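You operate a simulated robot arm through the tools that you are given. There is no shell and no other tool.

The job below is to be done with a simulated robot arm. You get a single attempt, and the scene is never put back.

Task
Run the purple jet at 1.5 L/min on the check tube, stop the pump, and rack the jet.
Fine: open valve four and leave it open, valves one to three stay shut; let the gauge fall before pulling the jet; use the first cup of the plug rack.

Only the result counts: the job must be done as asked and must still hold three seconds after the hand-in. Knocking over, shifting, dropping, spilling or breaking anything else fails it.

Robot
A 6-joint arm with a fingered hand, fixed in place. Base frame: the origin is at the foot of the arm, x ahead of it, y to its left, z up; the work surface is at about z = 0.75. Units: m, degrees, N and s.
With the tool pointing down near the work surface it reaches from about 0.16 to 0.88 m from the base axis. Its first joint turns from -166.0 to 166.0 degrees. Payload 5 kg.
Tool frame: the origin (TCP) lies between the finger pads and is the grasp point; the fingertips stand 0.037 m ahead of it; z points along the fingers, y is the line along which they close. The gripper opens to 0.124 m. The gripper's body begins 0.043 m behind the TCP. The gripper is a hand of 3 fingers: y runs from the thumb to the fingers, the wrist lies at [-0.021, -0.125, -0.215] in the tool frame, and closing takes about 1.5 s.
Orientation is that of the tool frame in the base frame, as [roll, pitch, yaw] about the fixed x, y, z axes, in that order (R = Rz(yaw) Ry(pitch) Rx(roll)). With the fingers straight down and the wrist toward the robot, the tool's x, y and z point along [0, 1, 0], [1, 0, 0] and [0, 0, -1] of the base frame.

Tools
- The arm moves only by the tool arm_command. Its argument "deltas" is a list of rows, each a list of 6 numbers: the shift along the tool's x, y, z in mm, then the turn, a rotation vector about the tool's x, y, z in degrees. In form: [[dx, dy, dz, wx, wy, wz], ...]. A call has 1 to 20 rows; each row is the pose to reach, as a shift and turn from the pose commanded when the call began, along the tool's axes at that moment. "grip" is the gripper command, from -1 (fully open) to 1 (shut), values between in proportion, set as the call begins (left out, the last holds). A row lasts 0.2 s, in which the tool goes at most 0.05 m and 8.6 degrees; a call with a longer step from one row to the next is refused whole, and so is a gripper value outside its range. A pose out of reach is approached as far as the arm can. The call stops where the force on the tool passes 60 N (or 10 N more than at its start, if that is more) or the arm is blocked; 0.2 s more then pass. The fingers move at their own pace (about 0.072 m/s each) and stop on an object; they squeeze with about 28 N. The grip force told is the motor's: it shows also when the fingers shut on nothing. Time passes only in rows, and 0.2 s behind the last, so rows that repeat a pose let the fingers close. It gives the time, the measured TCP pose, the force on the tool (base axes), the opening and the grip force at its end, in the units of the frame above (readings bear some noise), with the torque about the TCP (base axes, N m) and any sound that the robot's microphone picked up, and new pictures: "views" is both (left out), scene, wrist or none.
- Cameras (640 x 400 px; columns grow to the right, rows downward): "scene" is fixed at [0.0672, -0.64, 1.5174]; the picture's right is [0.93, -0.38, 0.00], its down [-0.15, -0.37, -0.92] and it looks along [0.35, 0.85, -0.40] (base axes); focal length 375 px, centre (320, 200). "wrist" rides on the gripper at [0.072, -0.104, -0.154] in the tool frame; the picture's right is [-0.83, 0.26, -0.49], its down [-0.51, -0.72, 0.47] and it looks along [-0.23, 0.64, 0.73] (tool axes); focal length 243 px, centre (320, 200). There is no depth. A picture from a camera that has moved, and an enlarged one, comes with that camera's place and axes in the base frame and with its lens. The place of the scene camera against the robot may be out by one fixed shift of up to 0.025 m in any direction.
- move_fingers(index, middle, thumb_bend, thumb_turn): sets how far each is bent, from 0 (flat) to 1 (curled in); at 0.3 the hand is open as for a grip, at 0.7 the pads meet at the TCP. One left out holds its place. A second passes; each finger stops where it meets its share of the squeeze, and holds until it gets a number again. A gripper value or a shape takes the hand back. It gives what a move gives, with no picture; readings hold the bend of each and the force on the fingers (four entries, about 0 where the hand has none), thumb and palm. thumb_turn goes from beside the hand (0) to across from the fingers (1), as for a grip.
- set_grasp(shape): the hand has 3 fingers and takes this shape, open, in about a second: jaw (thumb against the fingers, like two jaws); tri (thumb and two fingers); tip (a fingertip pinch); poke (one finger out to press); point (the index stretched); flat (the hand flat); cup (the hand cupped); fist (a fist). The gripper value then closes the fingers along that shape, each until it touches; the sizes above hold for jaw. It gives what a move gives, with no picture.
- close_up(camera, box): a new picture of the part [left, top, right, bottom] of that camera's present view, enlarged. The clock stands still meanwhile.
- job_done(): hands the job in; it is judged then, once.

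Nothing tells you positions but the pictures and the camera data. Unless the task says otherwise, let go and move clear before handing in.

The tools are called after "Emit:" by a JSON object that holds its "api" and its "payload". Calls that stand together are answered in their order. arm_command: Moves the arm, as the interface text tells. Its arguments: {"type":"object","properties":{"deltas":{"type":"array","items":{"type":"array","items":{"type":"number"}}},"grip":{"type":"number"},"views":{"type":"string","enum":["both","scene","wrist","none"]}},"required":["deltas"]} The other tools are called the same way: set_grasp (shape) gives the hand a shape; move_fingers (index, middle, thumb_bend, thumb_turn) moves the fingers one by one; close_up (camera, box) takes an enlarged picture of a part of a camera's view; job_done () hands the job in.

At the start:

```text
t: 0.0
eef_pos: [0.5021, 0.551, 1.0977]
tool_rot: [-180.0, 0.0, 89.9]
contact_force: [-0.5, -0.3, 0.1]
torque: [0.0, -0.03, 0.04]
finger_gap: 0.1238
grasp_force: 0.0
shape: jaw
bend: [0.3, 0.3, 0.3, 0.98]
finger forces: [0.0, 0.0, 0.0, 0.0, 0.0, 0.1]
```

scene: 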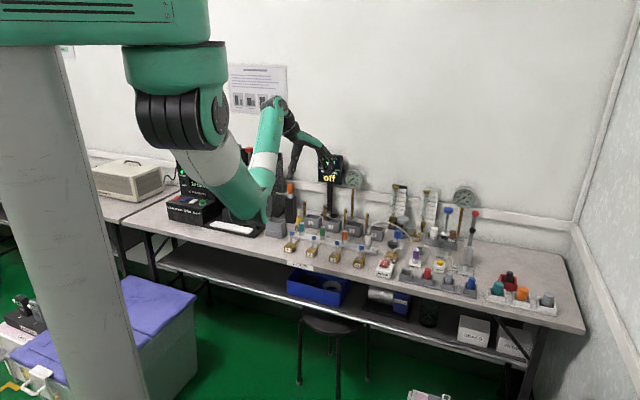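
wrist: 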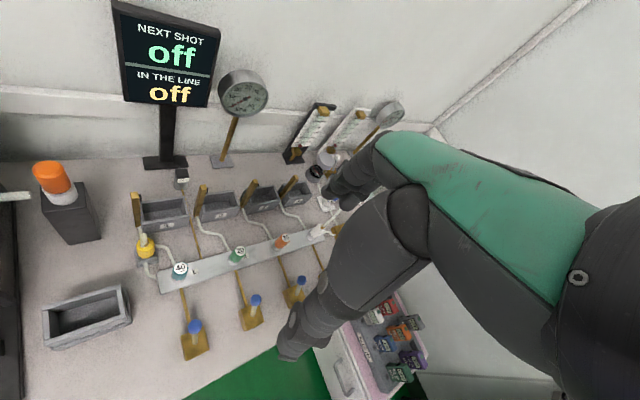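

I see a bench with valves, gauges, flowmeters and racks of coloured plugs. I'll take enlarged pictures before moving anything.

Emit:
{"api": "close_up", "payload": {"camera": "scene", "box": [260, 140, 420, 280]}}

Emit:
{"api": "close_up", "payload": {"camera": "scene", "box": [370, 180, 490, 300]}}

Emit:
{"api": "close_up", "payload": {"camera": "scene", "box": [460, 220, 580, 330]}}

Emit:
{"api": "close_up", "payload": {"camera": "wrist", "box": [100, 0, 440, 220]}}

Emit:
{"api": "close_up", "payload": {"camera": "scene", "box": [220, 60, 300, 120]}}

```text
2.86 times, centred on (340, 210) of scene
camera zoom: at [0.0672, -0.64, 1.5174], right [0.93, -0.38, 0.0], down [-0.15, -0.37, -0.92], along [0.35, 0.85, -0.4], focal length 1071 px, centre (263, 171)
```

zoom: 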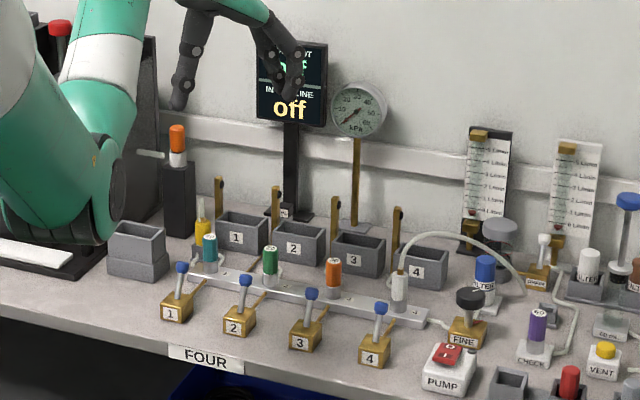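

```text
3.33 times, centred on (430, 240) of scene
camera zoom: at [0.0672, -0.64, 1.5174], right [0.93, -0.38, 0.0], down [-0.15, -0.37, -0.92], along [0.35, 0.85, -0.4], focal length 1249 px, centre (-47, 67)
```

zoom: 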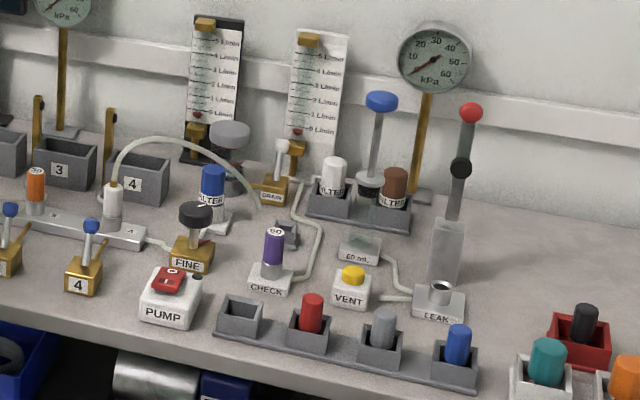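

```text
3.64 times, centred on (520, 275) of scene
camera zoom: at [0.0672, -0.64, 1.5174], right [0.93, -0.38, 0.0], down [-0.15, -0.37, -0.92], along [0.35, 0.85, -0.4], focal length 1363 px, centre (-407, -73)
```

zoom: 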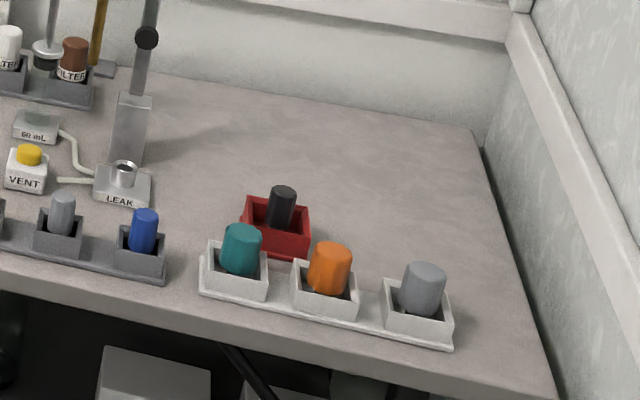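

```text
1.82 times, centred on (270, 110) of wrist
camera zoom: at [0.397, 0.6227, 1.2516], right [0.26, -0.83, 0.49], down [-0.72, -0.51, -0.47], along [0.64, -0.23, -0.73], focal length 441 px, centre (411, 364)
```

zoom: 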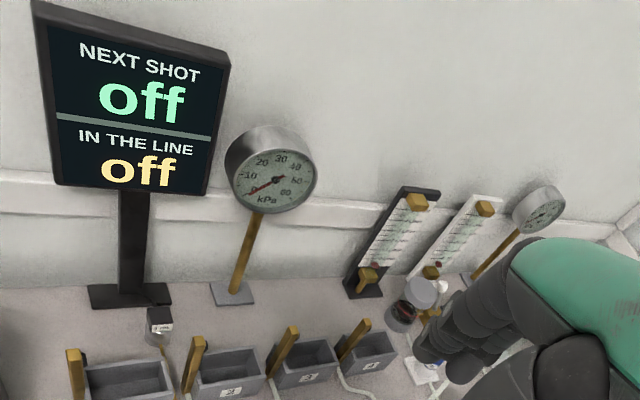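

```text
6.67 times, centred on (260, 90) of scene
camera zoom: at [0.0672, -0.64, 1.5174], right [0.93, -0.38, 0.0], down [-0.15, -0.37, -0.92], along [0.35, 0.85, -0.4], focal length 2499 px, centre (720, 933)
```

zoom: 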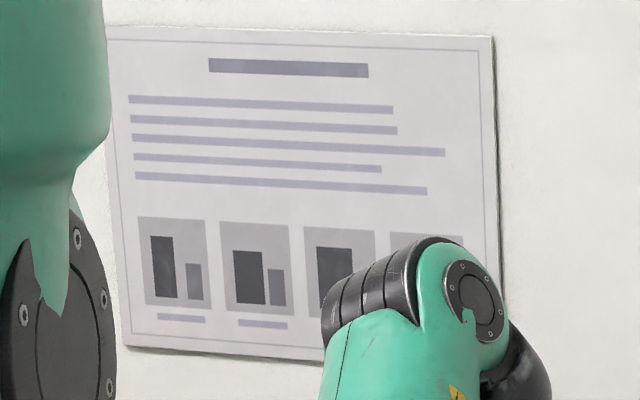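

The bench stands at about 45° to the base, with the manifold at the left and the PUMP, FINE and CHECK parts near (0.67, 0.26). I'll move the hand back and across for a clear wrist-camera look.

Emit:
{"api": "arm_command", "payload": {"deltas": [[-34, 5, -3, 0, 0, -3.75], [-68, 10, -6, 0, 0, -7.5], [-102, 16, -8, 0, 0, -11.25], [-137, 21, -8, 0, 0, -15], [-171, 27, -8, 0, 0, -18.75], [-205, 32, -8, 0, 0, -22.5], [-239, 37, -8, 0, 0, -26.25], [-273, 43, -8, 0, 0, -30], [-308, 48, -8, 0, 0, -33.75], [-342, 53, -8, 0, 0, -37.5], [-376, 59, -8, 0, 0, -41.25], [-410, 64, -8, 0, 0, -45]]}}

```text
t: 2.6
eef_pos: [0.5652, 0.1412, 1.1083]
tool_rot: [179.9, 0.0, 135.1]
contact_force: [0.7, 0.1, 0.0]
torque: [-0.03, -0.01, 0.0]
finger_gap: 0.1238
grasp_force: 0.1
shape: jaw
bend: [0.3, 0.3, 0.3, 0.98]
finger forces: [0.1, 0.0, 0.0, 0.0, 0.0, 0.0]
camera wrist: at [0.4404, 0.1182, 1.2609], right [0.77, -0.4, 0.49], down [-0.15, -0.87, -0.47], along [0.62, 0.29, -0.73], focal length 243 px, centre (320, 200)
```

scene: 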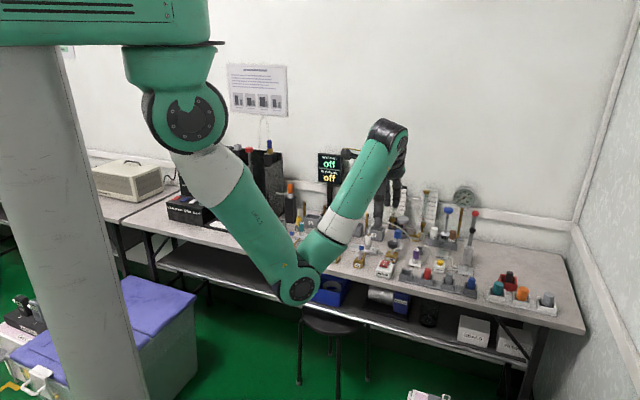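
wrist: 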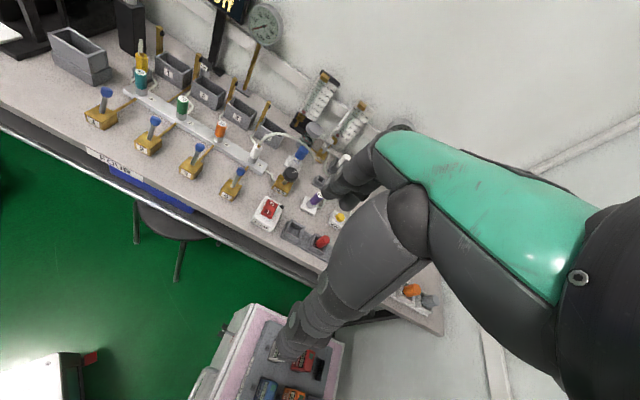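

The wrist camera now shows the manifold and the PUMP area. I'll zoom in on both.

Emit:
{"api": "close_up", "payload": {"camera": "wrist", "box": [200, 60, 400, 260]}}

Emit:
{"api": "close_up", "payload": {"camera": "wrist", "box": [70, 20, 290, 210]}}

Emit:
{"api": "close_up", "payload": {"camera": "scene", "box": [360, 210, 430, 280]}}

Emit:
{"api": "close_up", "payload": {"camera": "scene", "box": [400, 180, 490, 270]}}

Emit:
{"api": "close_up", "payload": {"camera": "scene", "box": [380, 240, 490, 300]}}

```text
2.00 times, centred on (300, 160) of wrist
camera zoom: at [0.4404, 0.1182, 1.2609], right [0.77, -0.4, 0.49], down [-0.15, -0.87, -0.47], along [0.62, 0.29, -0.73], focal length 485 px, centre (360, 280)
```

zoom: 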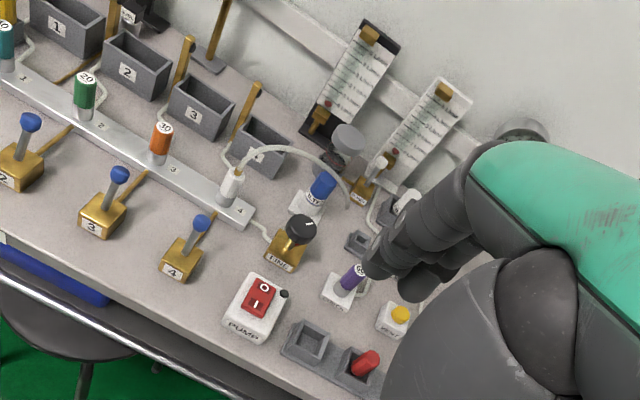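

```text
2.11 times, centred on (180, 115) of wrist
camera zoom: at [0.4404, 0.1182, 1.2609], right [0.77, -0.4, 0.49], down [-0.15, -0.87, -0.47], along [0.62, 0.29, -0.73], focal length 511 px, centre (615, 379)
```

zoom: 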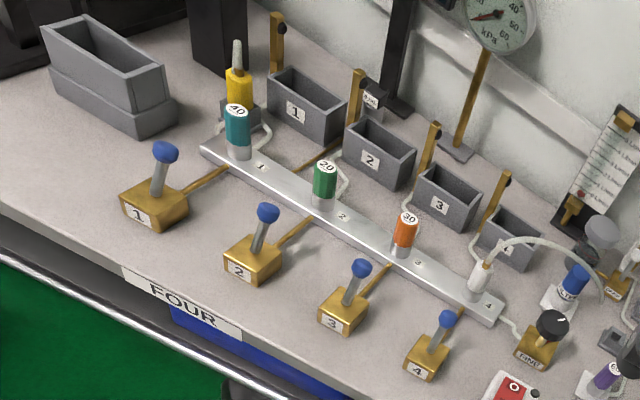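

```text
5.71 times, centred on (395, 245) of scene
camera zoom: at [0.0672, -0.64, 1.5174], right [0.93, -0.38, 0.0], down [-0.15, -0.37, -0.92], along [0.35, 0.85, -0.4], focal length 2142 px, centre (-109, -57)
```

zoom: 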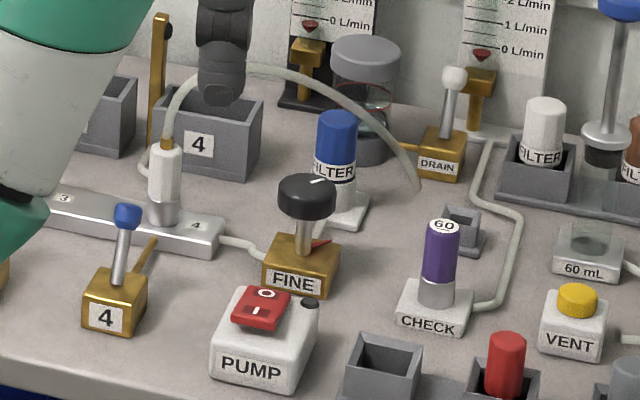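

```text
4.44 times, centred on (445, 225) of scene
camera zoom: at [0.0672, -0.64, 1.5174], right [0.93, -0.38, 0.0], down [-0.15, -0.37, -0.92], along [0.35, 0.85, -0.4], focal length 1666 px, centre (-236, 89)
```

zoom: 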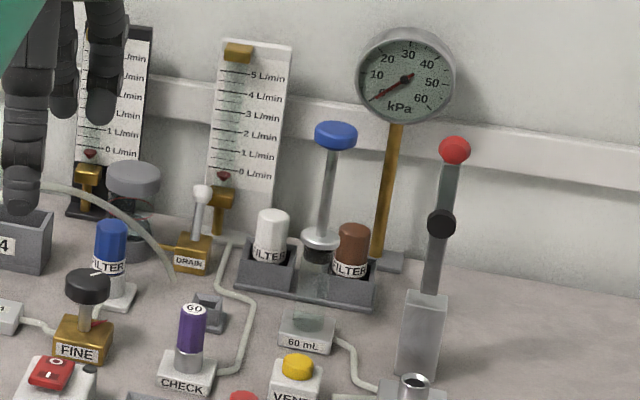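

```text
5.82 times, centred on (435, 270) of scene
camera zoom: at [0.0672, -0.64, 1.5174], right [0.93, -0.38, 0.0], down [-0.15, -0.37, -0.92], along [0.35, 0.85, -0.4], focal length 2181 px, centre (-349, -207)
```

zoom: 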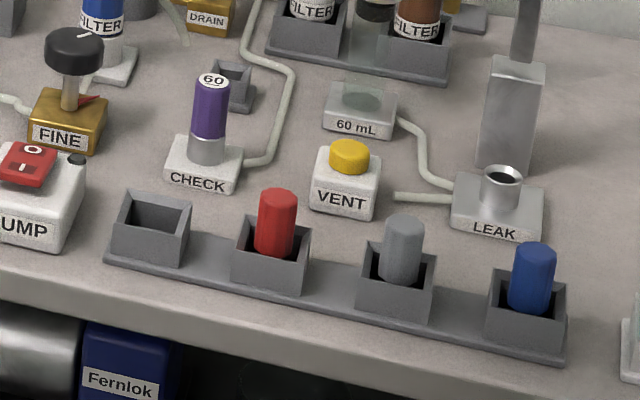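

PUMP is a rocker with the I side toward me and the O side toward the back. CHECK holds the purple "60" jet. I'll move right to see the hose end, the flow tubes and the plug rack without the hand in the way.

Emit:
{"api": "arm_command", "payload": {"deltas": [[-40, 0, 0, 0, 0, 0], [-80, 0, 10, 0, 0, 0], [-120, 0, 20, 0, 0, 0], [-160, 0, 30, 0, 0, 0], [-200, 0, 40, 0, 0, 0], [-230, 0, 50, 0, 0, 0]]}}

Emit:
{"api": "close_up", "payload": {"camera": "wrist", "box": [60, 40, 280, 200]}}

Emit:
{"api": "close_up", "payload": {"camera": "wrist", "box": [150, 0, 350, 130]}}

```text
t: 4.0
eef_pos: [0.7293, -0.0211, 1.0564]
tool_rot: [-179.9, 0.1, 135.2]
contact_force: [-0.3, 0.7, -0.3]
torque: [0.0, -0.02, 0.0]
finger_gap: 0.1235
grasp_force: 0.1
shape: jaw
bend: [0.3, 0.3, 0.3, 0.98]
finger forces: [0.1, 0.0, 0.0, 0.0, 0.0, 0.1]
camera wrist: at [0.6036, -0.044, 1.2092], right [0.77, -0.4, 0.49], down [-0.15, -0.87, -0.47], along [0.62, 0.29, -0.73], focal length 243 px, centre (320, 200)
```

scene: 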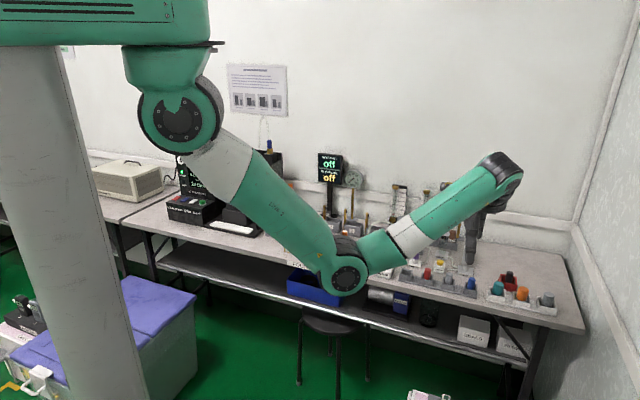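
wrist: 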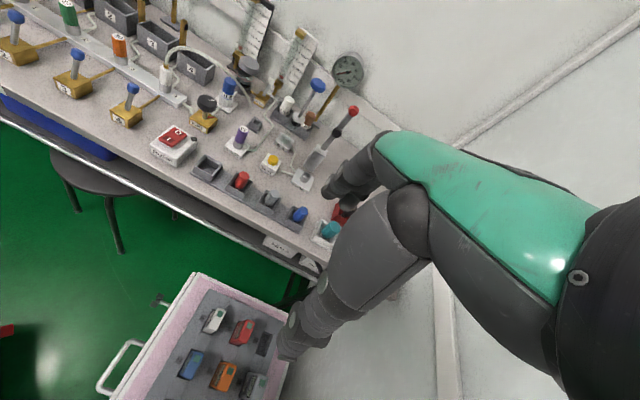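

```text
2.50 times, centred on (170, 120) of wrist
camera zoom: at [0.6036, -0.044, 1.2092], right [0.77, -0.4, 0.49], down [-0.15, -0.87, -0.47], along [0.62, 0.29, -0.73], focal length 606 px, centre (695, 400)
```

zoom: 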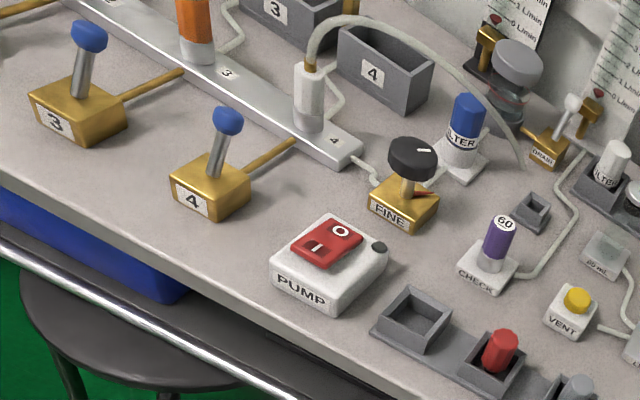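

```text
3.08 times, centred on (250, 65) of wrist
camera zoom: at [0.6036, -0.044, 1.2092], right [0.77, -0.4, 0.49], down [-0.15, -0.87, -0.47], along [0.62, 0.29, -0.73], focal length 746 px, centre (535, 615)
```

zoom: 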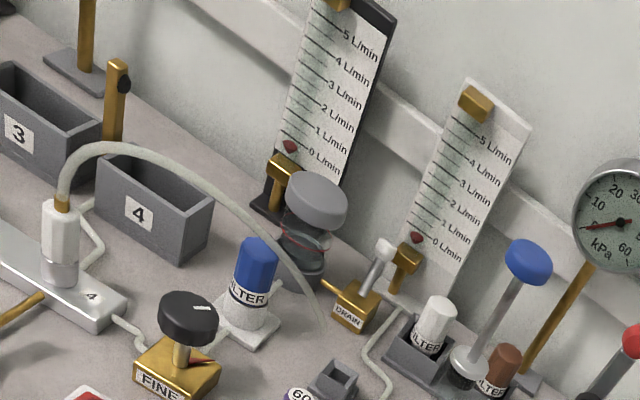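

The lever valves all lean back toward the manifold, and I take valve 4's ball to be near (0.646, 0.398, 0.815). I'll half-close the hand and hover above it.

Emit:
{"api": "arm_command", "payload": {"deltas": [[36, 10, 0, 0, 0, 0], [72, 25, 0, 0, 0, 0], [108, 45, 0, 0, 0, 0], [144, 65, 0, 0, 0, 0], [180, 85, 0, 0, 0, 0], [216, 110, 10, 0, 0, 0], [252, 140, 30, 0, 0, 0], [288, 170, 50, 0, 0, 0], [324, 190, 75, 0, 0, 0], [355, 212, 100, 0, 0, 0], [355, 237, 130, 0, 0, 0]], "grip": 0}}

Emit:
{"api": "close_up", "payload": {"camera": "wrist", "box": [200, 120, 420, 340]}}

Emit:
{"api": "close_up", "payload": {"camera": "scene", "box": [320, 180, 430, 290]}}

```text
refused: row 7 steps farther than a row can; nothing moved
```

```text
1.82 times, centred on (310, 230) of wrist
camera zoom: at [0.6036, -0.044, 1.2092], right [0.77, -0.4, 0.49], down [-0.15, -0.87, -0.47], along [0.62, 0.29, -0.73], focal length 441 px, centre (338, 146)
```

zoom: 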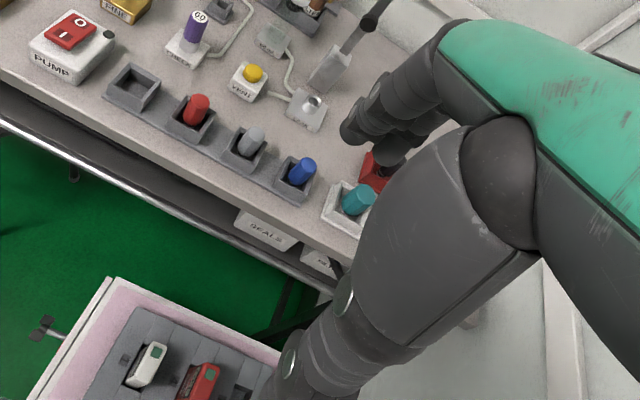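

```text
3.64 times, centred on (375, 235) of scene
camera zoom: at [0.0672, -0.64, 1.5174], right [0.93, -0.38, 0.0], down [-0.15, -0.37, -0.92], along [0.35, 0.85, -0.4], focal length 1363 px, centre (120, 73)
```

zoom: 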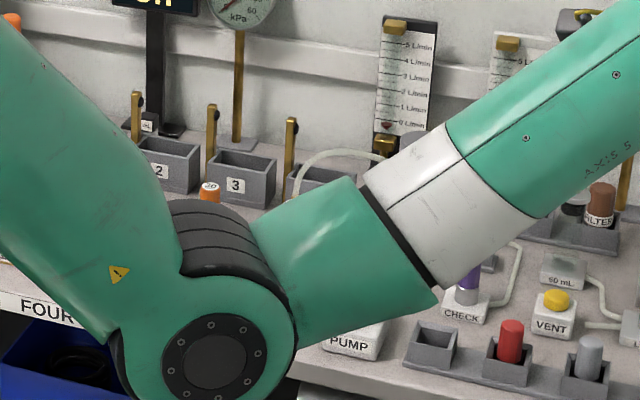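

That row was too long, so nothing moved. I'll resend the move toward valve 4 with smaller steps.

Emit:
{"api": "arm_command", "payload": {"deltas": [[36, 0, 0, 0, 0, 0], [72, 20, 0, 0, 0, 0], [108, 40, 0, 0, 0, 0], [144, 60, 0, 0, 0, 0], [180, 80, 0, 0, 0, 0], [214, 100, 10, 0, 0, 0], [248, 125, 25, 0, 0, 0], [280, 150, 40, 0, 0, 0], [310, 175, 60, 0, 0, 0], [336, 197, 85, 0, 0, 0], [355, 217, 110, 0, 0, 0], [355, 237, 130, 0, 0, 0]], "grip": 0}}

Emit:
{"api": "close_up", "payload": {"camera": "wrist", "box": [200, 120, 420, 340]}}

Emit:
{"api": "close_up", "payload": {"camera": "scene", "box": [320, 180, 430, 290]}}

```text
t: 6.6
eef_pos: [0.6421, 0.3944, 0.9264]
tool_rot: [179.9, 0.0, 134.9]
contact_force: [-0.5, 0.0, 0.4]
torque: [0.0, -0.02, -0.03]
finger_gap: 0.0625
grasp_force: 0.0
shape: jaw
bend: [0.74, 0.45, 0.69, 1.0]
finger forces: [0.1, 0.0, 0.1, 0.0, 0.0, 0.1]
camera wrist: at [0.5177, 0.3716, 1.0802], right [0.77, -0.4, 0.49], down [-0.15, -0.87, -0.47], along [0.62, 0.29, -0.73], focal length 243 px, centre (320, 200)
```

scene: 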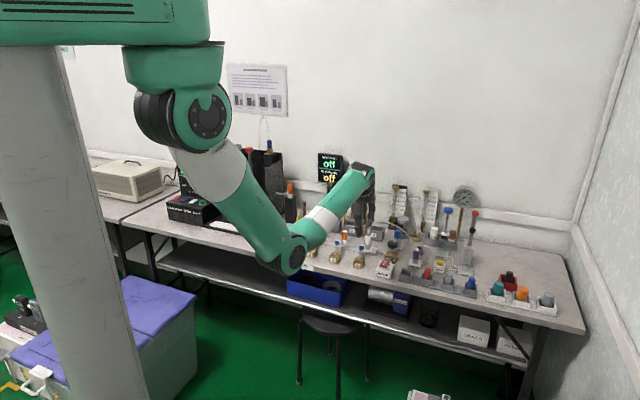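
wrist: 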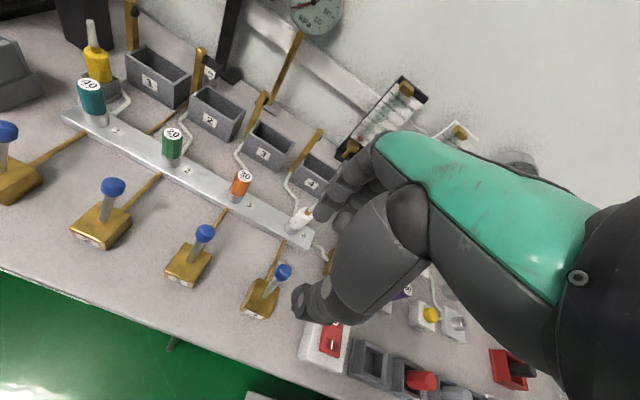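

```text
1.82 times, centred on (310, 230) of wrist
camera zoom: at [0.5177, 0.3716, 1.0802], right [0.77, -0.4, 0.49], down [-0.15, -0.87, -0.47], along [0.62, 0.29, -0.73], focal length 441 px, centre (338, 146)
```

zoom: 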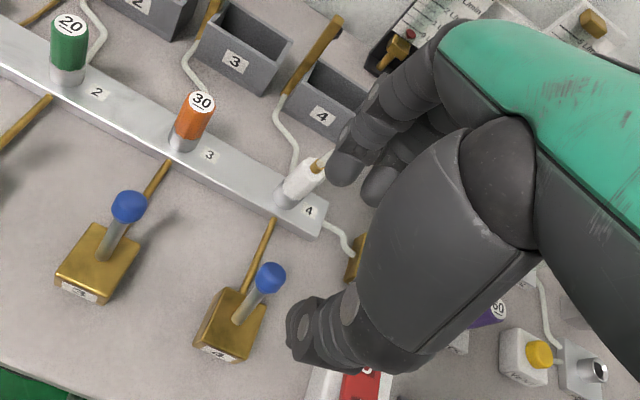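

```text
3.64 times, centred on (375, 235) of scene
camera zoom: at [0.0672, -0.64, 1.5174], right [0.93, -0.38, 0.0], down [-0.15, -0.37, -0.92], along [0.35, 0.85, -0.4], focal length 1363 px, centre (120, 73)
```

zoom: 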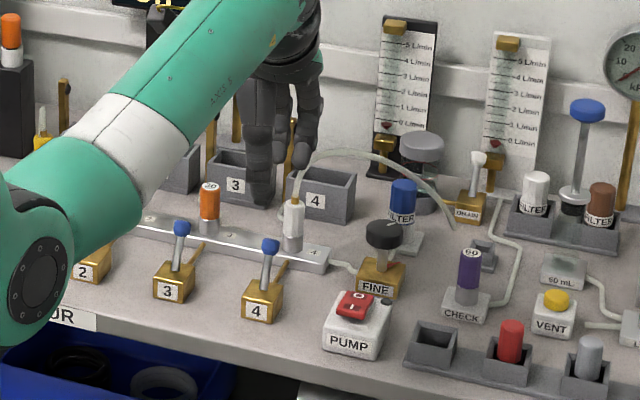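

The wrist view agrees on the ball's place, at (0.6456, 0.397). I'll lower the open fingers around it, biased toward the front so the hand stays clear of the hose.

Emit:
{"api": "arm_command", "payload": {"deltas": [[-1, -10, 20, 0, 0, 0], [-1, -10, 40, 0, 0, 0], [-1, -10, 58, 0, 0, 0], [-1, -10, 76, 0, 0, 0], [-1, -10, 92, 0, 0, 0], [-1, -10, 92, 0, 0, 0]]}}

Emit:
{"api": "close_up", "payload": {"camera": "wrist", "box": [200, 120, 420, 340]}}

Emit:
{"api": "close_up", "payload": {"camera": "scene", "box": [320, 180, 430, 290]}}

```text
t: 8.0
eef_pos: [0.6379, 0.3885, 0.8335]
tool_rot: [180.0, 0.0, 135.1]
contact_force: [-0.1, 0.2, 0.0]
torque: [-0.02, -0.01, -0.03]
finger_gap: 0.0625
grasp_force: 0.0
shape: jaw
bend: [0.74, 0.45, 0.69, 1.0]
finger forces: [0.0, 0.0, 0.0, 0.0, 0.0, 0.1]
camera wrist: at [0.5133, 0.3652, 0.9875], right [0.77, -0.4, 0.49], down [-0.15, -0.87, -0.47], along [0.62, 0.29, -0.73], focal length 243 px, centre (320, 200)
```

scene: 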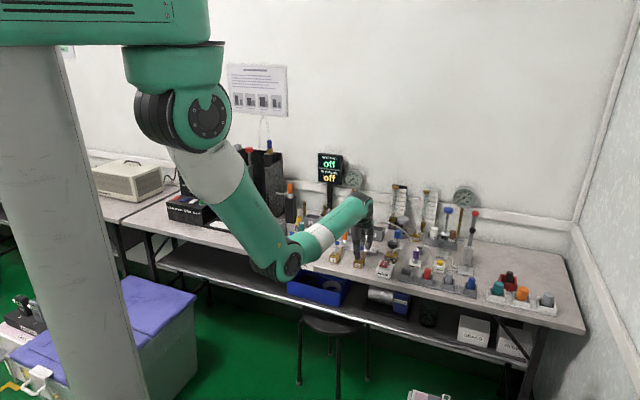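
wrist: 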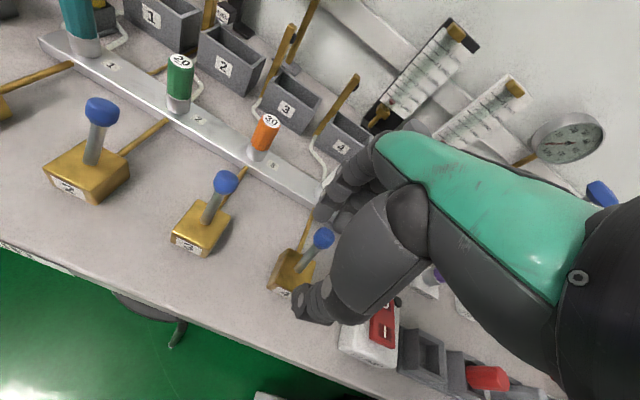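

```text
1.82 times, centred on (310, 230) of wrist
camera zoom: at [0.5133, 0.3652, 0.9875], right [0.77, -0.4, 0.49], down [-0.15, -0.87, -0.47], along [0.62, 0.29, -0.73], focal length 441 px, centre (338, 146)
```

zoom: 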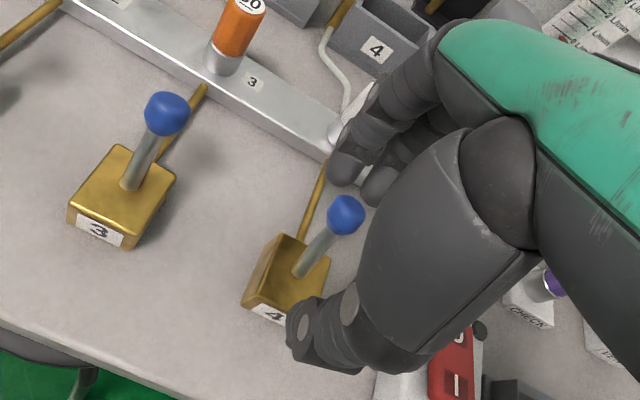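

```text
3.64 times, centred on (375, 235) of scene
camera zoom: at [0.0672, -0.64, 1.5174], right [0.93, -0.38, 0.0], down [-0.15, -0.37, -0.92], along [0.35, 0.85, -0.4], focal length 1363 px, centre (120, 73)
```

zoom: 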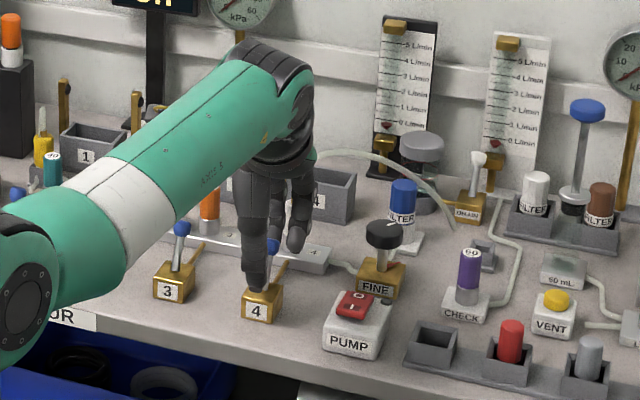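

The ball is between the thumb and fingers. I'll close the hand gently on it.

Emit:
{"api": "arm_command", "payload": {"deltas": [[0, 0, 0, 0, 0, 0], [0, 0, 0, 0, 0, 0], [0, 0, 0, 0, 0, 0], [0, 0, 0, 0, 0, 0], [0, 0, 0, 0, 0, 0]], "grip": 0.75}}

Emit:
{"api": "close_up", "payload": {"camera": "wrist", "box": [200, 120, 420, 340]}}

Emit:
{"api": "close_up", "payload": {"camera": "scene", "box": [320, 180, 430, 290]}}

```text
t: 9.2
eef_pos: [0.6389, 0.3886, 0.8345]
tool_rot: [-180.0, -0.1, 135.1]
contact_force: [-0.4, 0.8, 0.2]
torque: [0.05, -0.06, 0.0]
finger_gap: 0.0159
grasp_force: 0.1
shape: jaw
bend: [0.72, 0.63, 0.73, 1.0]
finger forces: [1.0, 0.1, 0.0, 0.1, 0.1, 0.1]
camera wrist: at [0.5133, 0.3652, 0.9876], right [0.77, -0.4, 0.49], down [-0.15, -0.87, -0.47], along [0.62, 0.29, -0.73], focal length 243 px, centre (320, 200)
```

scene: 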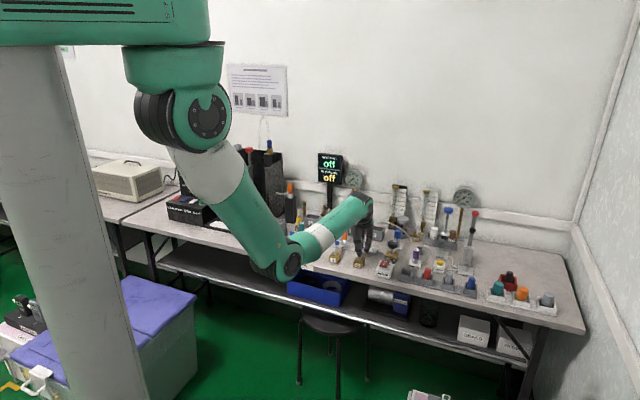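
wrist: 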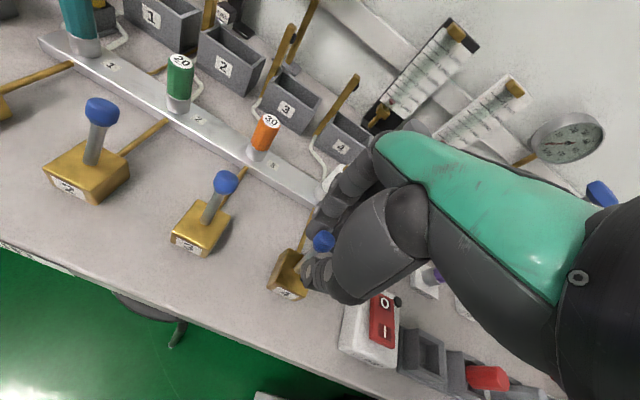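

```text
1.82 times, centred on (310, 230) of wrist
camera zoom: at [0.5133, 0.3652, 0.9876], right [0.77, -0.4, 0.49], down [-0.15, -0.87, -0.47], along [0.62, 0.29, -0.73], focal length 441 px, centre (338, 146)
```

zoom: 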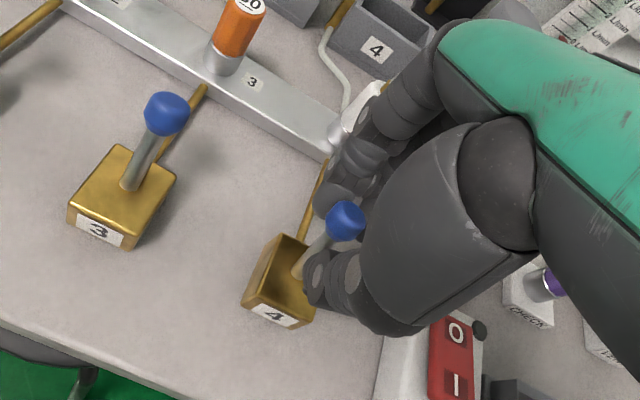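

```text
3.64 times, centred on (375, 235) of scene
camera zoom: at [0.0672, -0.64, 1.5174], right [0.93, -0.38, 0.0], down [-0.15, -0.37, -0.92], along [0.35, 0.85, -0.4], focal length 1363 px, centre (120, 73)
```

zoom: 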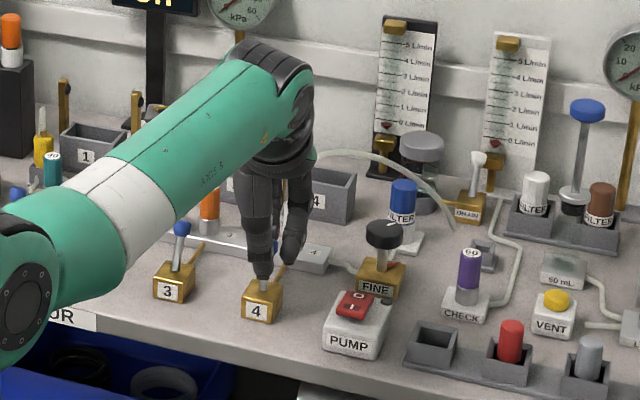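

The ball is held lightly. I'll swing the lever toward the front and see how it moves.

Emit:
{"api": "arm_command", "payload": {"deltas": [[0, -8, -3, 0, 0, 0], [0, -16, -5, 0, 0, 0], [0, -24, -6, 0, 0, 0], [0, -32, -5, 0, 0, 0], [0, -40, -4, 0, 0, 0], [0, -48, -2, 0, 0, 0]]}}

Emit:
{"api": "close_up", "payload": {"camera": "wrist", "box": [200, 120, 420, 340]}}

Emit:
{"api": "close_up", "payload": {"camera": "scene", "box": [320, 180, 430, 290]}}

```text
t: 10.6
eef_pos: [0.6052, 0.3536, 0.8396]
tool_rot: [179.9, 0.0, 134.9]
contact_force: [6.4, 9.4, 4.9]
torque: [0.35, -0.25, 0.0]
finger_gap: 0.0167
grasp_force: 0.0
shape: jaw
bend: [0.71, 0.63, 0.73, 1.0]
finger forces: [9.8, 0.6, 0.0, 0.0, 0.1, 0.0]
camera wrist: at [0.4799, 0.3319, 0.9917], right [0.77, -0.4, 0.49], down [-0.15, -0.87, -0.47], along [0.62, 0.29, -0.73], focal length 243 px, centre (320, 200)
```

scene: 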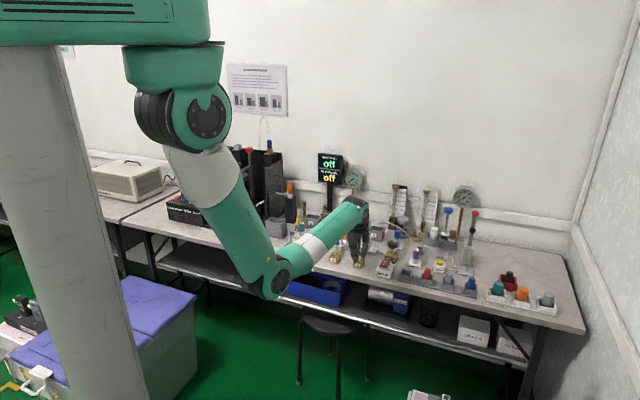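
wrist: 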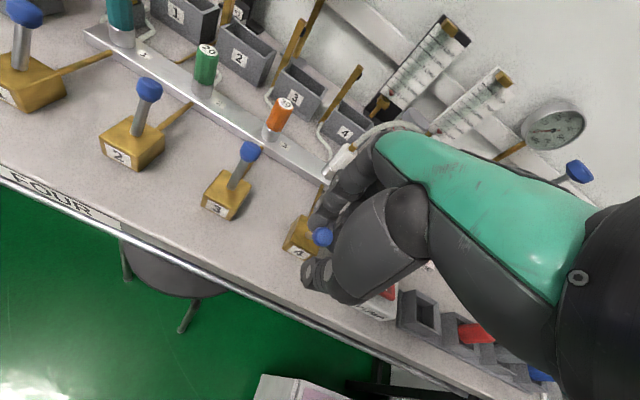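

```text
1.82 times, centred on (310, 230) of wrist
camera zoom: at [0.4799, 0.3319, 0.9917], right [0.77, -0.4, 0.49], down [-0.15, -0.87, -0.47], along [0.62, 0.29, -0.73], focal length 441 px, centre (338, 146)
```

zoom: 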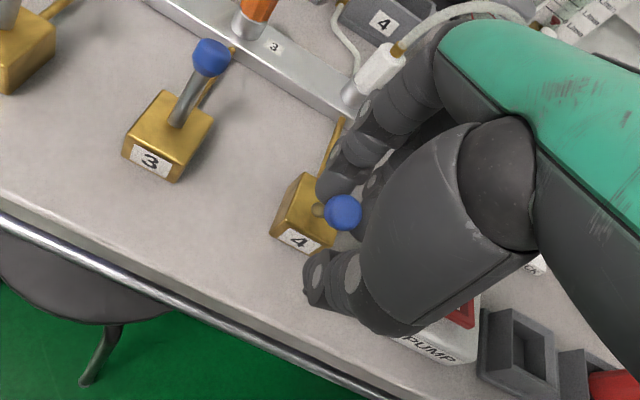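

```text
3.64 times, centred on (375, 235) of scene
camera zoom: at [0.0672, -0.64, 1.5174], right [0.93, -0.38, 0.0], down [-0.15, -0.37, -0.92], along [0.35, 0.85, -0.4], focal length 1363 px, centre (120, 73)
```

zoom: 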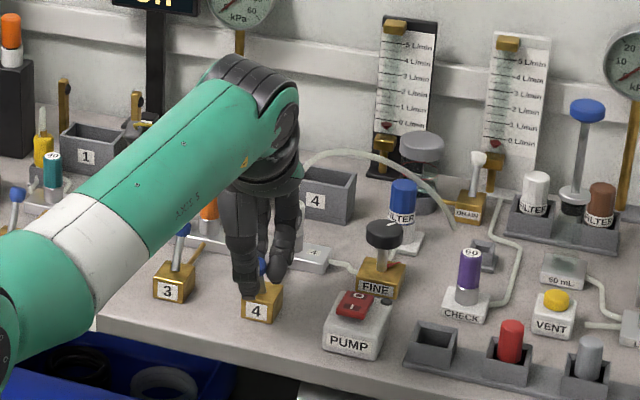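

The lever is following with a light force. I'll keep pulling until it reaches its stop.

Emit:
{"api": "arm_command", "payload": {"deltas": [[0, -6, 1, 0, 0, 0], [0, -12, 3, 0, 0, 0], [0, -18, 5, 0, 0, 0], [0, -24, 7, 0, 0, 0]]}}

Emit:
{"api": "close_up", "payload": {"camera": "wrist", "box": [200, 120, 420, 340]}}

Emit:
{"api": "close_up", "payload": {"camera": "scene", "box": [320, 180, 430, 290]}}

```text
t: 11.6
eef_pos: [0.5882, 0.3393, 0.8312]
tool_rot: [179.8, 0.0, 135.2]
contact_force: [13.4, 26.1, 8.8]
torque: [0.77, -0.48, 0.27]
finger_gap: 0.0376
grasp_force: 0.2
shape: jaw
bend: [0.39, 0.61, 0.73, 1.0]
finger forces: [23.5, 5.5, 0.0, 0.0, 0.0, 0.0]
camera wrist: at [0.4625, 0.3161, 0.9838], right [0.77, -0.4, 0.49], down [-0.15, -0.87, -0.47], along [0.62, 0.29, -0.73], focal length 243 px, centre (320, 200)
```

scene: 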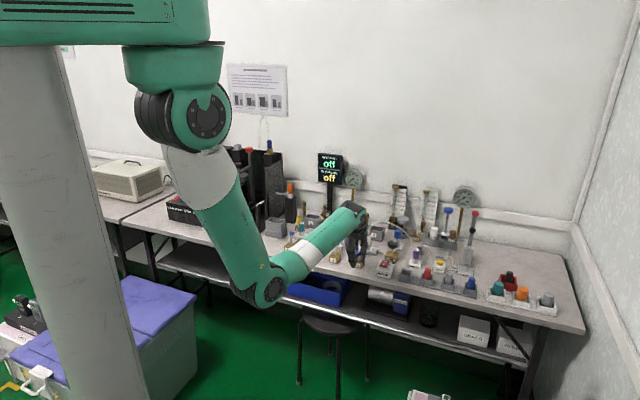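
wrist: 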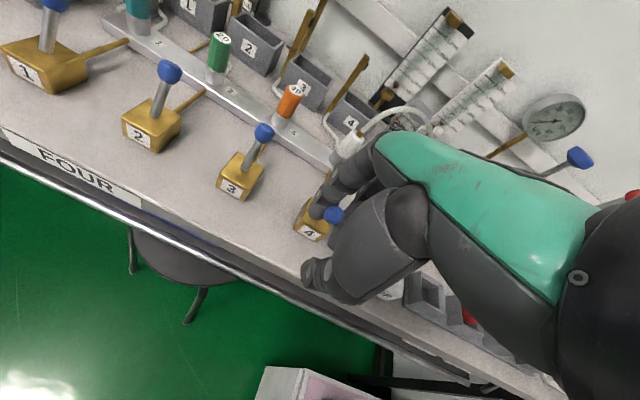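

```text
1.82 times, centred on (310, 230) of wrist
camera zoom: at [0.4625, 0.3161, 0.9838], right [0.77, -0.4, 0.49], down [-0.15, -0.87, -0.47], along [0.62, 0.29, -0.73], focal length 441 px, centre (338, 146)
```

zoom: 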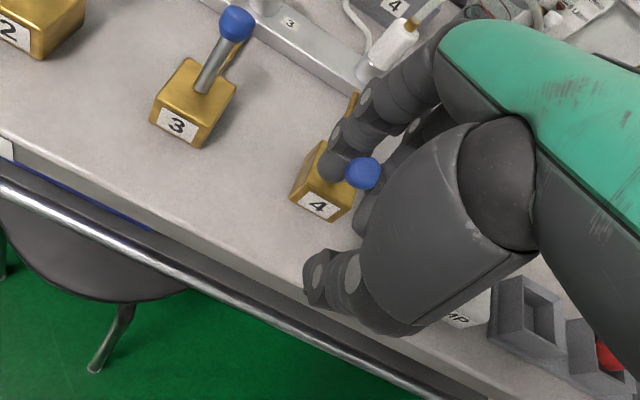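

```text
3.64 times, centred on (375, 235) of scene
camera zoom: at [0.0672, -0.64, 1.5174], right [0.93, -0.38, 0.0], down [-0.15, -0.37, -0.92], along [0.35, 0.85, -0.4], focal length 1363 px, centre (120, 73)
```

zoom: 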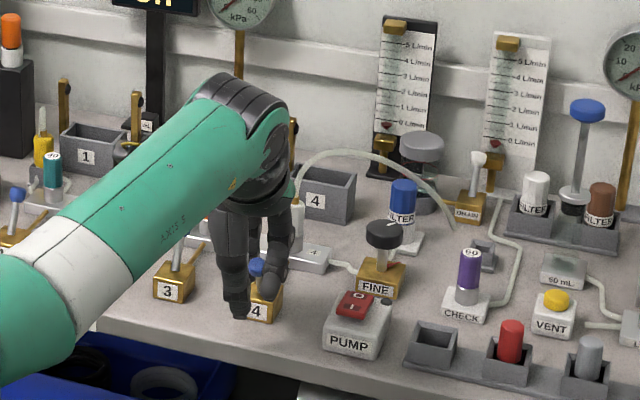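

The lever is against its front stop, mirrored about the pivot. I'll ease off, open the hand and lift clear.

Emit:
{"api": "arm_command", "payload": {"deltas": [[0, 8, 0, 0, 0, 0], [0, 8, 0, 0, 0, 0], [0, 8, 0, 0, 0, 0], [0, 8, 0, 0, 0, 0]], "grip": -0.3, "views": "none"}}

Emit:
{"api": "arm_command", "payload": {"deltas": [[0, 0, -20, 0, 0, 0], [0, 0, -45, 0, 0, 0], [0, 0, -80, 0, 0, 0], [-30, -20, -110, 0, 0, 0], [-70, -40, -130, 0, 0, 0], [-110, -60, -150, 0, 0, 0]]}}

Emit:
{"api": "close_up", "payload": {"camera": "wrist", "box": [100, 80, 320, 240]}}

Emit:
{"api": "close_up", "payload": {"camera": "scene", "box": [320, 180, 430, 290]}}

```text
t: 12.6
eef_pos: [0.593, 0.3443, 0.8274]
tool_rot: [-179.8, 0.1, 135.0]
contact_force: [-11.6, 6.9, -3.4]
torque: [-0.04, 0.49, 0.62]
finger_gap: 0.0771
grasp_force: 0.0
shape: jaw
bend: [0.74, 0.39, 0.62, 1.0]
finger forces: [18.1, 0.0, 0.0, 0.1, 0.1, 0.1]
```

```text
t: 14.0
eef_pos: [0.6285, 0.2206, 0.98]
tool_rot: [-180.0, 0.0, 135.0]
contact_force: [-0.4, 0.6, -0.2]
torque: [-0.02, -0.02, 0.03]
finger_gap: 0.0805
grasp_force: 0.1
shape: jaw
bend: [0.28, 0.39, 0.62, 1.0]
finger forces: [0.0, 0.0, 0.1, 0.1, 0.0, 0.0]
camera wrist: at [0.5048, 0.1984, 1.1331], right [0.77, -0.4, 0.49], down [-0.15, -0.87, -0.47], along [0.62, 0.29, -0.73], focal length 243 px, centre (320, 200)
```

scene: 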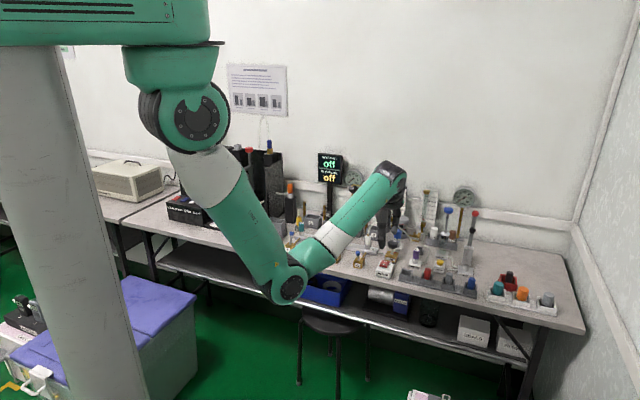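
wrist: 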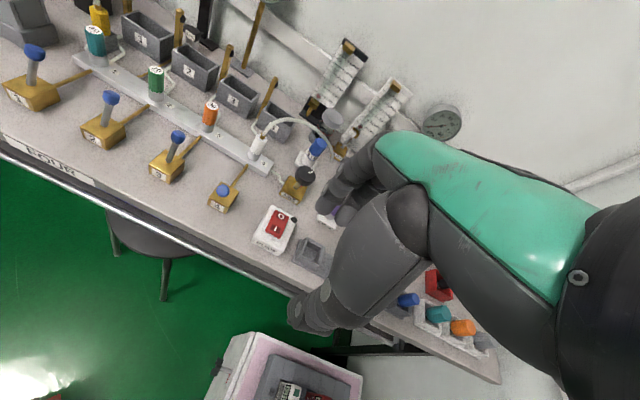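

```text
2.50 times, centred on (210, 160) of wrist
camera zoom: at [0.5048, 0.1984, 1.1331], right [0.77, -0.4, 0.49], down [-0.15, -0.87, -0.47], along [0.62, 0.29, -0.73], focal length 606 px, centre (595, 300)
```

zoom: 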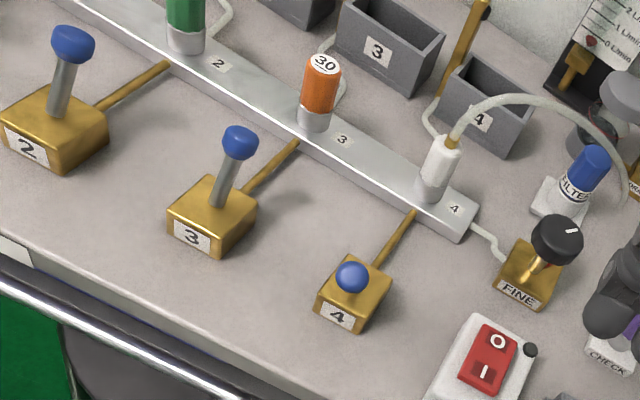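

```text
3.64 times, centred on (375, 235) of scene
camera zoom: at [0.0672, -0.64, 1.5174], right [0.93, -0.38, 0.0], down [-0.15, -0.37, -0.92], along [0.35, 0.85, -0.4], focal length 1363 px, centre (120, 73)
```

zoom: 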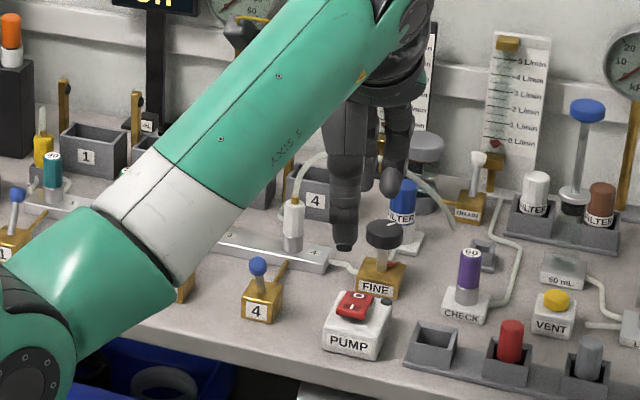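

Valve 4's lever now leans forward and the other three are unchanged. Next is the pump, so I'll shape the hand for poking and find where the fingertip sits.

Emit:
{"api": "set_grasp", "payload": {"shape": "poke"}}

Emit:
{"api": "close_up", "payload": {"camera": "wrist", "box": [200, 120, 420, 340]}}

Emit:
{"api": "close_up", "payload": {"camera": "scene", "box": [350, 150, 440, 240]}}

```text
t: 14.9
eef_pos: [0.6295, 0.2226, 0.9802]
tool_rot: [179.9, 0.0, 135.0]
contact_force: [-0.6, -0.6, -0.3]
torque: [0.03, 0.02, -0.01]
finger_gap: 0.0
grasp_force: 0.0
shape: poke
bend: [0.7, 0.7, 1.0, 1.0]
finger forces: [0.1, 0.0, 0.0, 0.0, 0.1, 0.0]
```

```text
1.82 times, centred on (310, 230) of wrist
camera zoom: at [0.5049, 0.1991, 1.1327], right [0.77, -0.4, 0.49], down [-0.15, -0.87, -0.47], along [0.62, 0.29, -0.73], focal length 441 px, centre (338, 146)
```

zoom: 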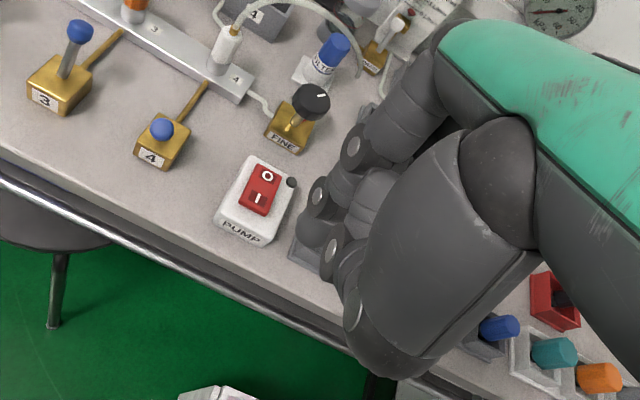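

```text
4.44 times, centred on (395, 195) of scene
camera zoom: at [0.0672, -0.64, 1.5174], right [0.93, -0.38, 0.0], down [-0.15, -0.37, -0.92], along [0.35, 0.85, -0.4], focal length 1666 px, centre (-13, 222)
```

zoom: 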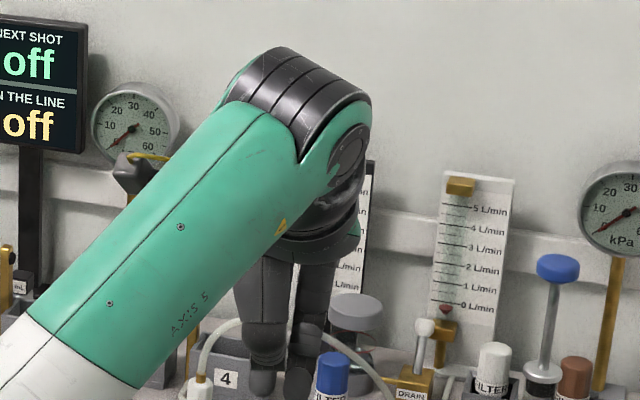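

In the poke shape the index tip is about at the tool axis, 37 mm ahead of the TCP. I'll hover it over the "I" end of the rocker, about (0.686, 0.297).

Emit:
{"api": "arm_command", "payload": {"deltas": [[5, 30, 10, 0, 0, 0], [9, 60, 25, 0, 0, 0], [9, 88, 50, 0, 0, 0], [9, 88, 80, 0, 0, 0], [9, 88, 112, 0, 0, 0]]}}

Emit:
{"api": "close_up", "payload": {"camera": "wrist", "box": [200, 120, 420, 340]}}

Emit:
{"api": "close_up", "payload": {"camera": "scene", "box": [350, 210, 440, 300]}}

```text
t: 16.1
eef_pos: [0.6824, 0.2909, 0.8664]
tool_rot: [-180.0, 0.1, 134.9]
contact_force: [0.2, -0.1, -0.3]
torque: [0.0, -0.02, -0.02]
finger_gap: 0.0001
grasp_force: 0.1
shape: poke
bend: [0.7, 0.7, 1.0, 1.0]
finger forces: [0.0, 0.0, 0.0, 0.0, 0.0, 0.0]
camera wrist: at [0.5581, 0.2678, 1.0193], right [0.77, -0.4, 0.49], down [-0.15, -0.87, -0.47], along [0.62, 0.29, -0.73], focal length 243 px, centre (320, 200)
```

scene: 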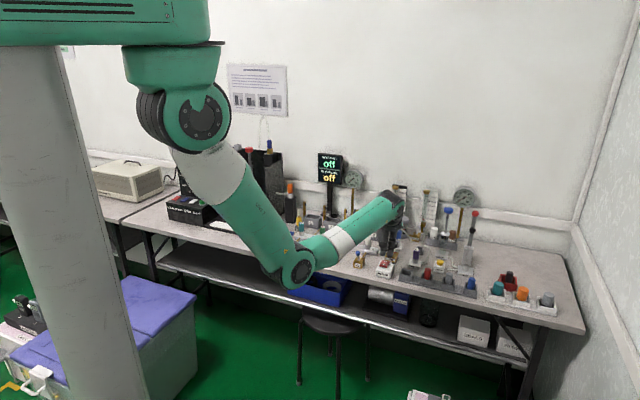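
wrist: 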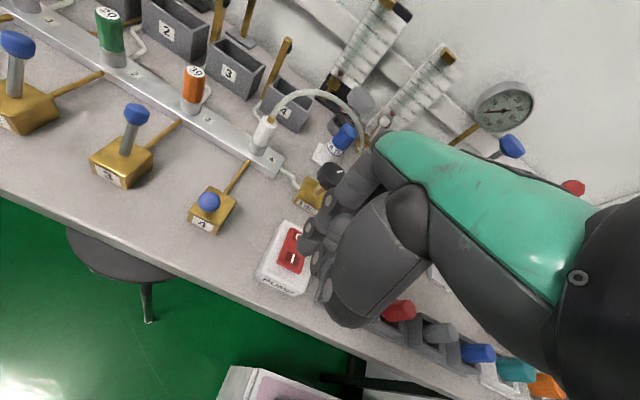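

```text
1.82 times, centred on (310, 230) of wrist
camera zoom: at [0.5581, 0.2678, 1.0193], right [0.77, -0.4, 0.49], down [-0.15, -0.87, -0.47], along [0.62, 0.29, -0.73], focal length 441 px, centre (338, 146)
```

zoom: 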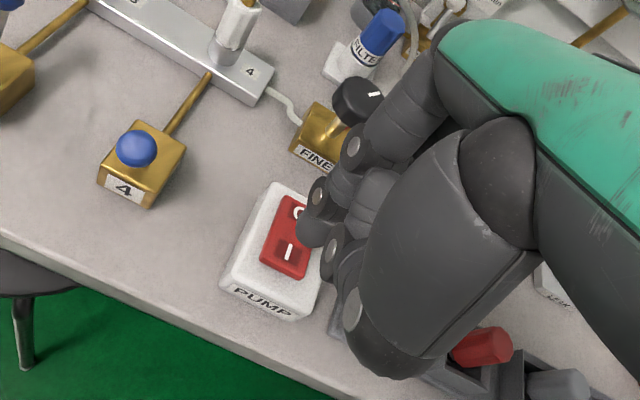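

```text
4.44 times, centred on (395, 255) of scene
camera zoom: at [0.0672, -0.64, 1.5174], right [0.93, -0.38, 0.0], down [-0.15, -0.37, -0.92], along [0.35, 0.85, -0.4], focal length 1666 px, centre (-13, -44)
```

zoom: 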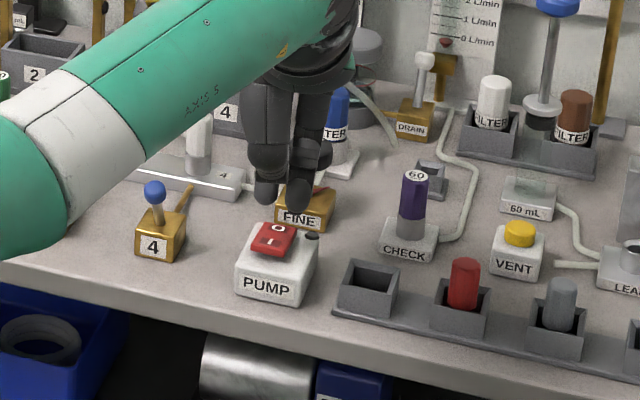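

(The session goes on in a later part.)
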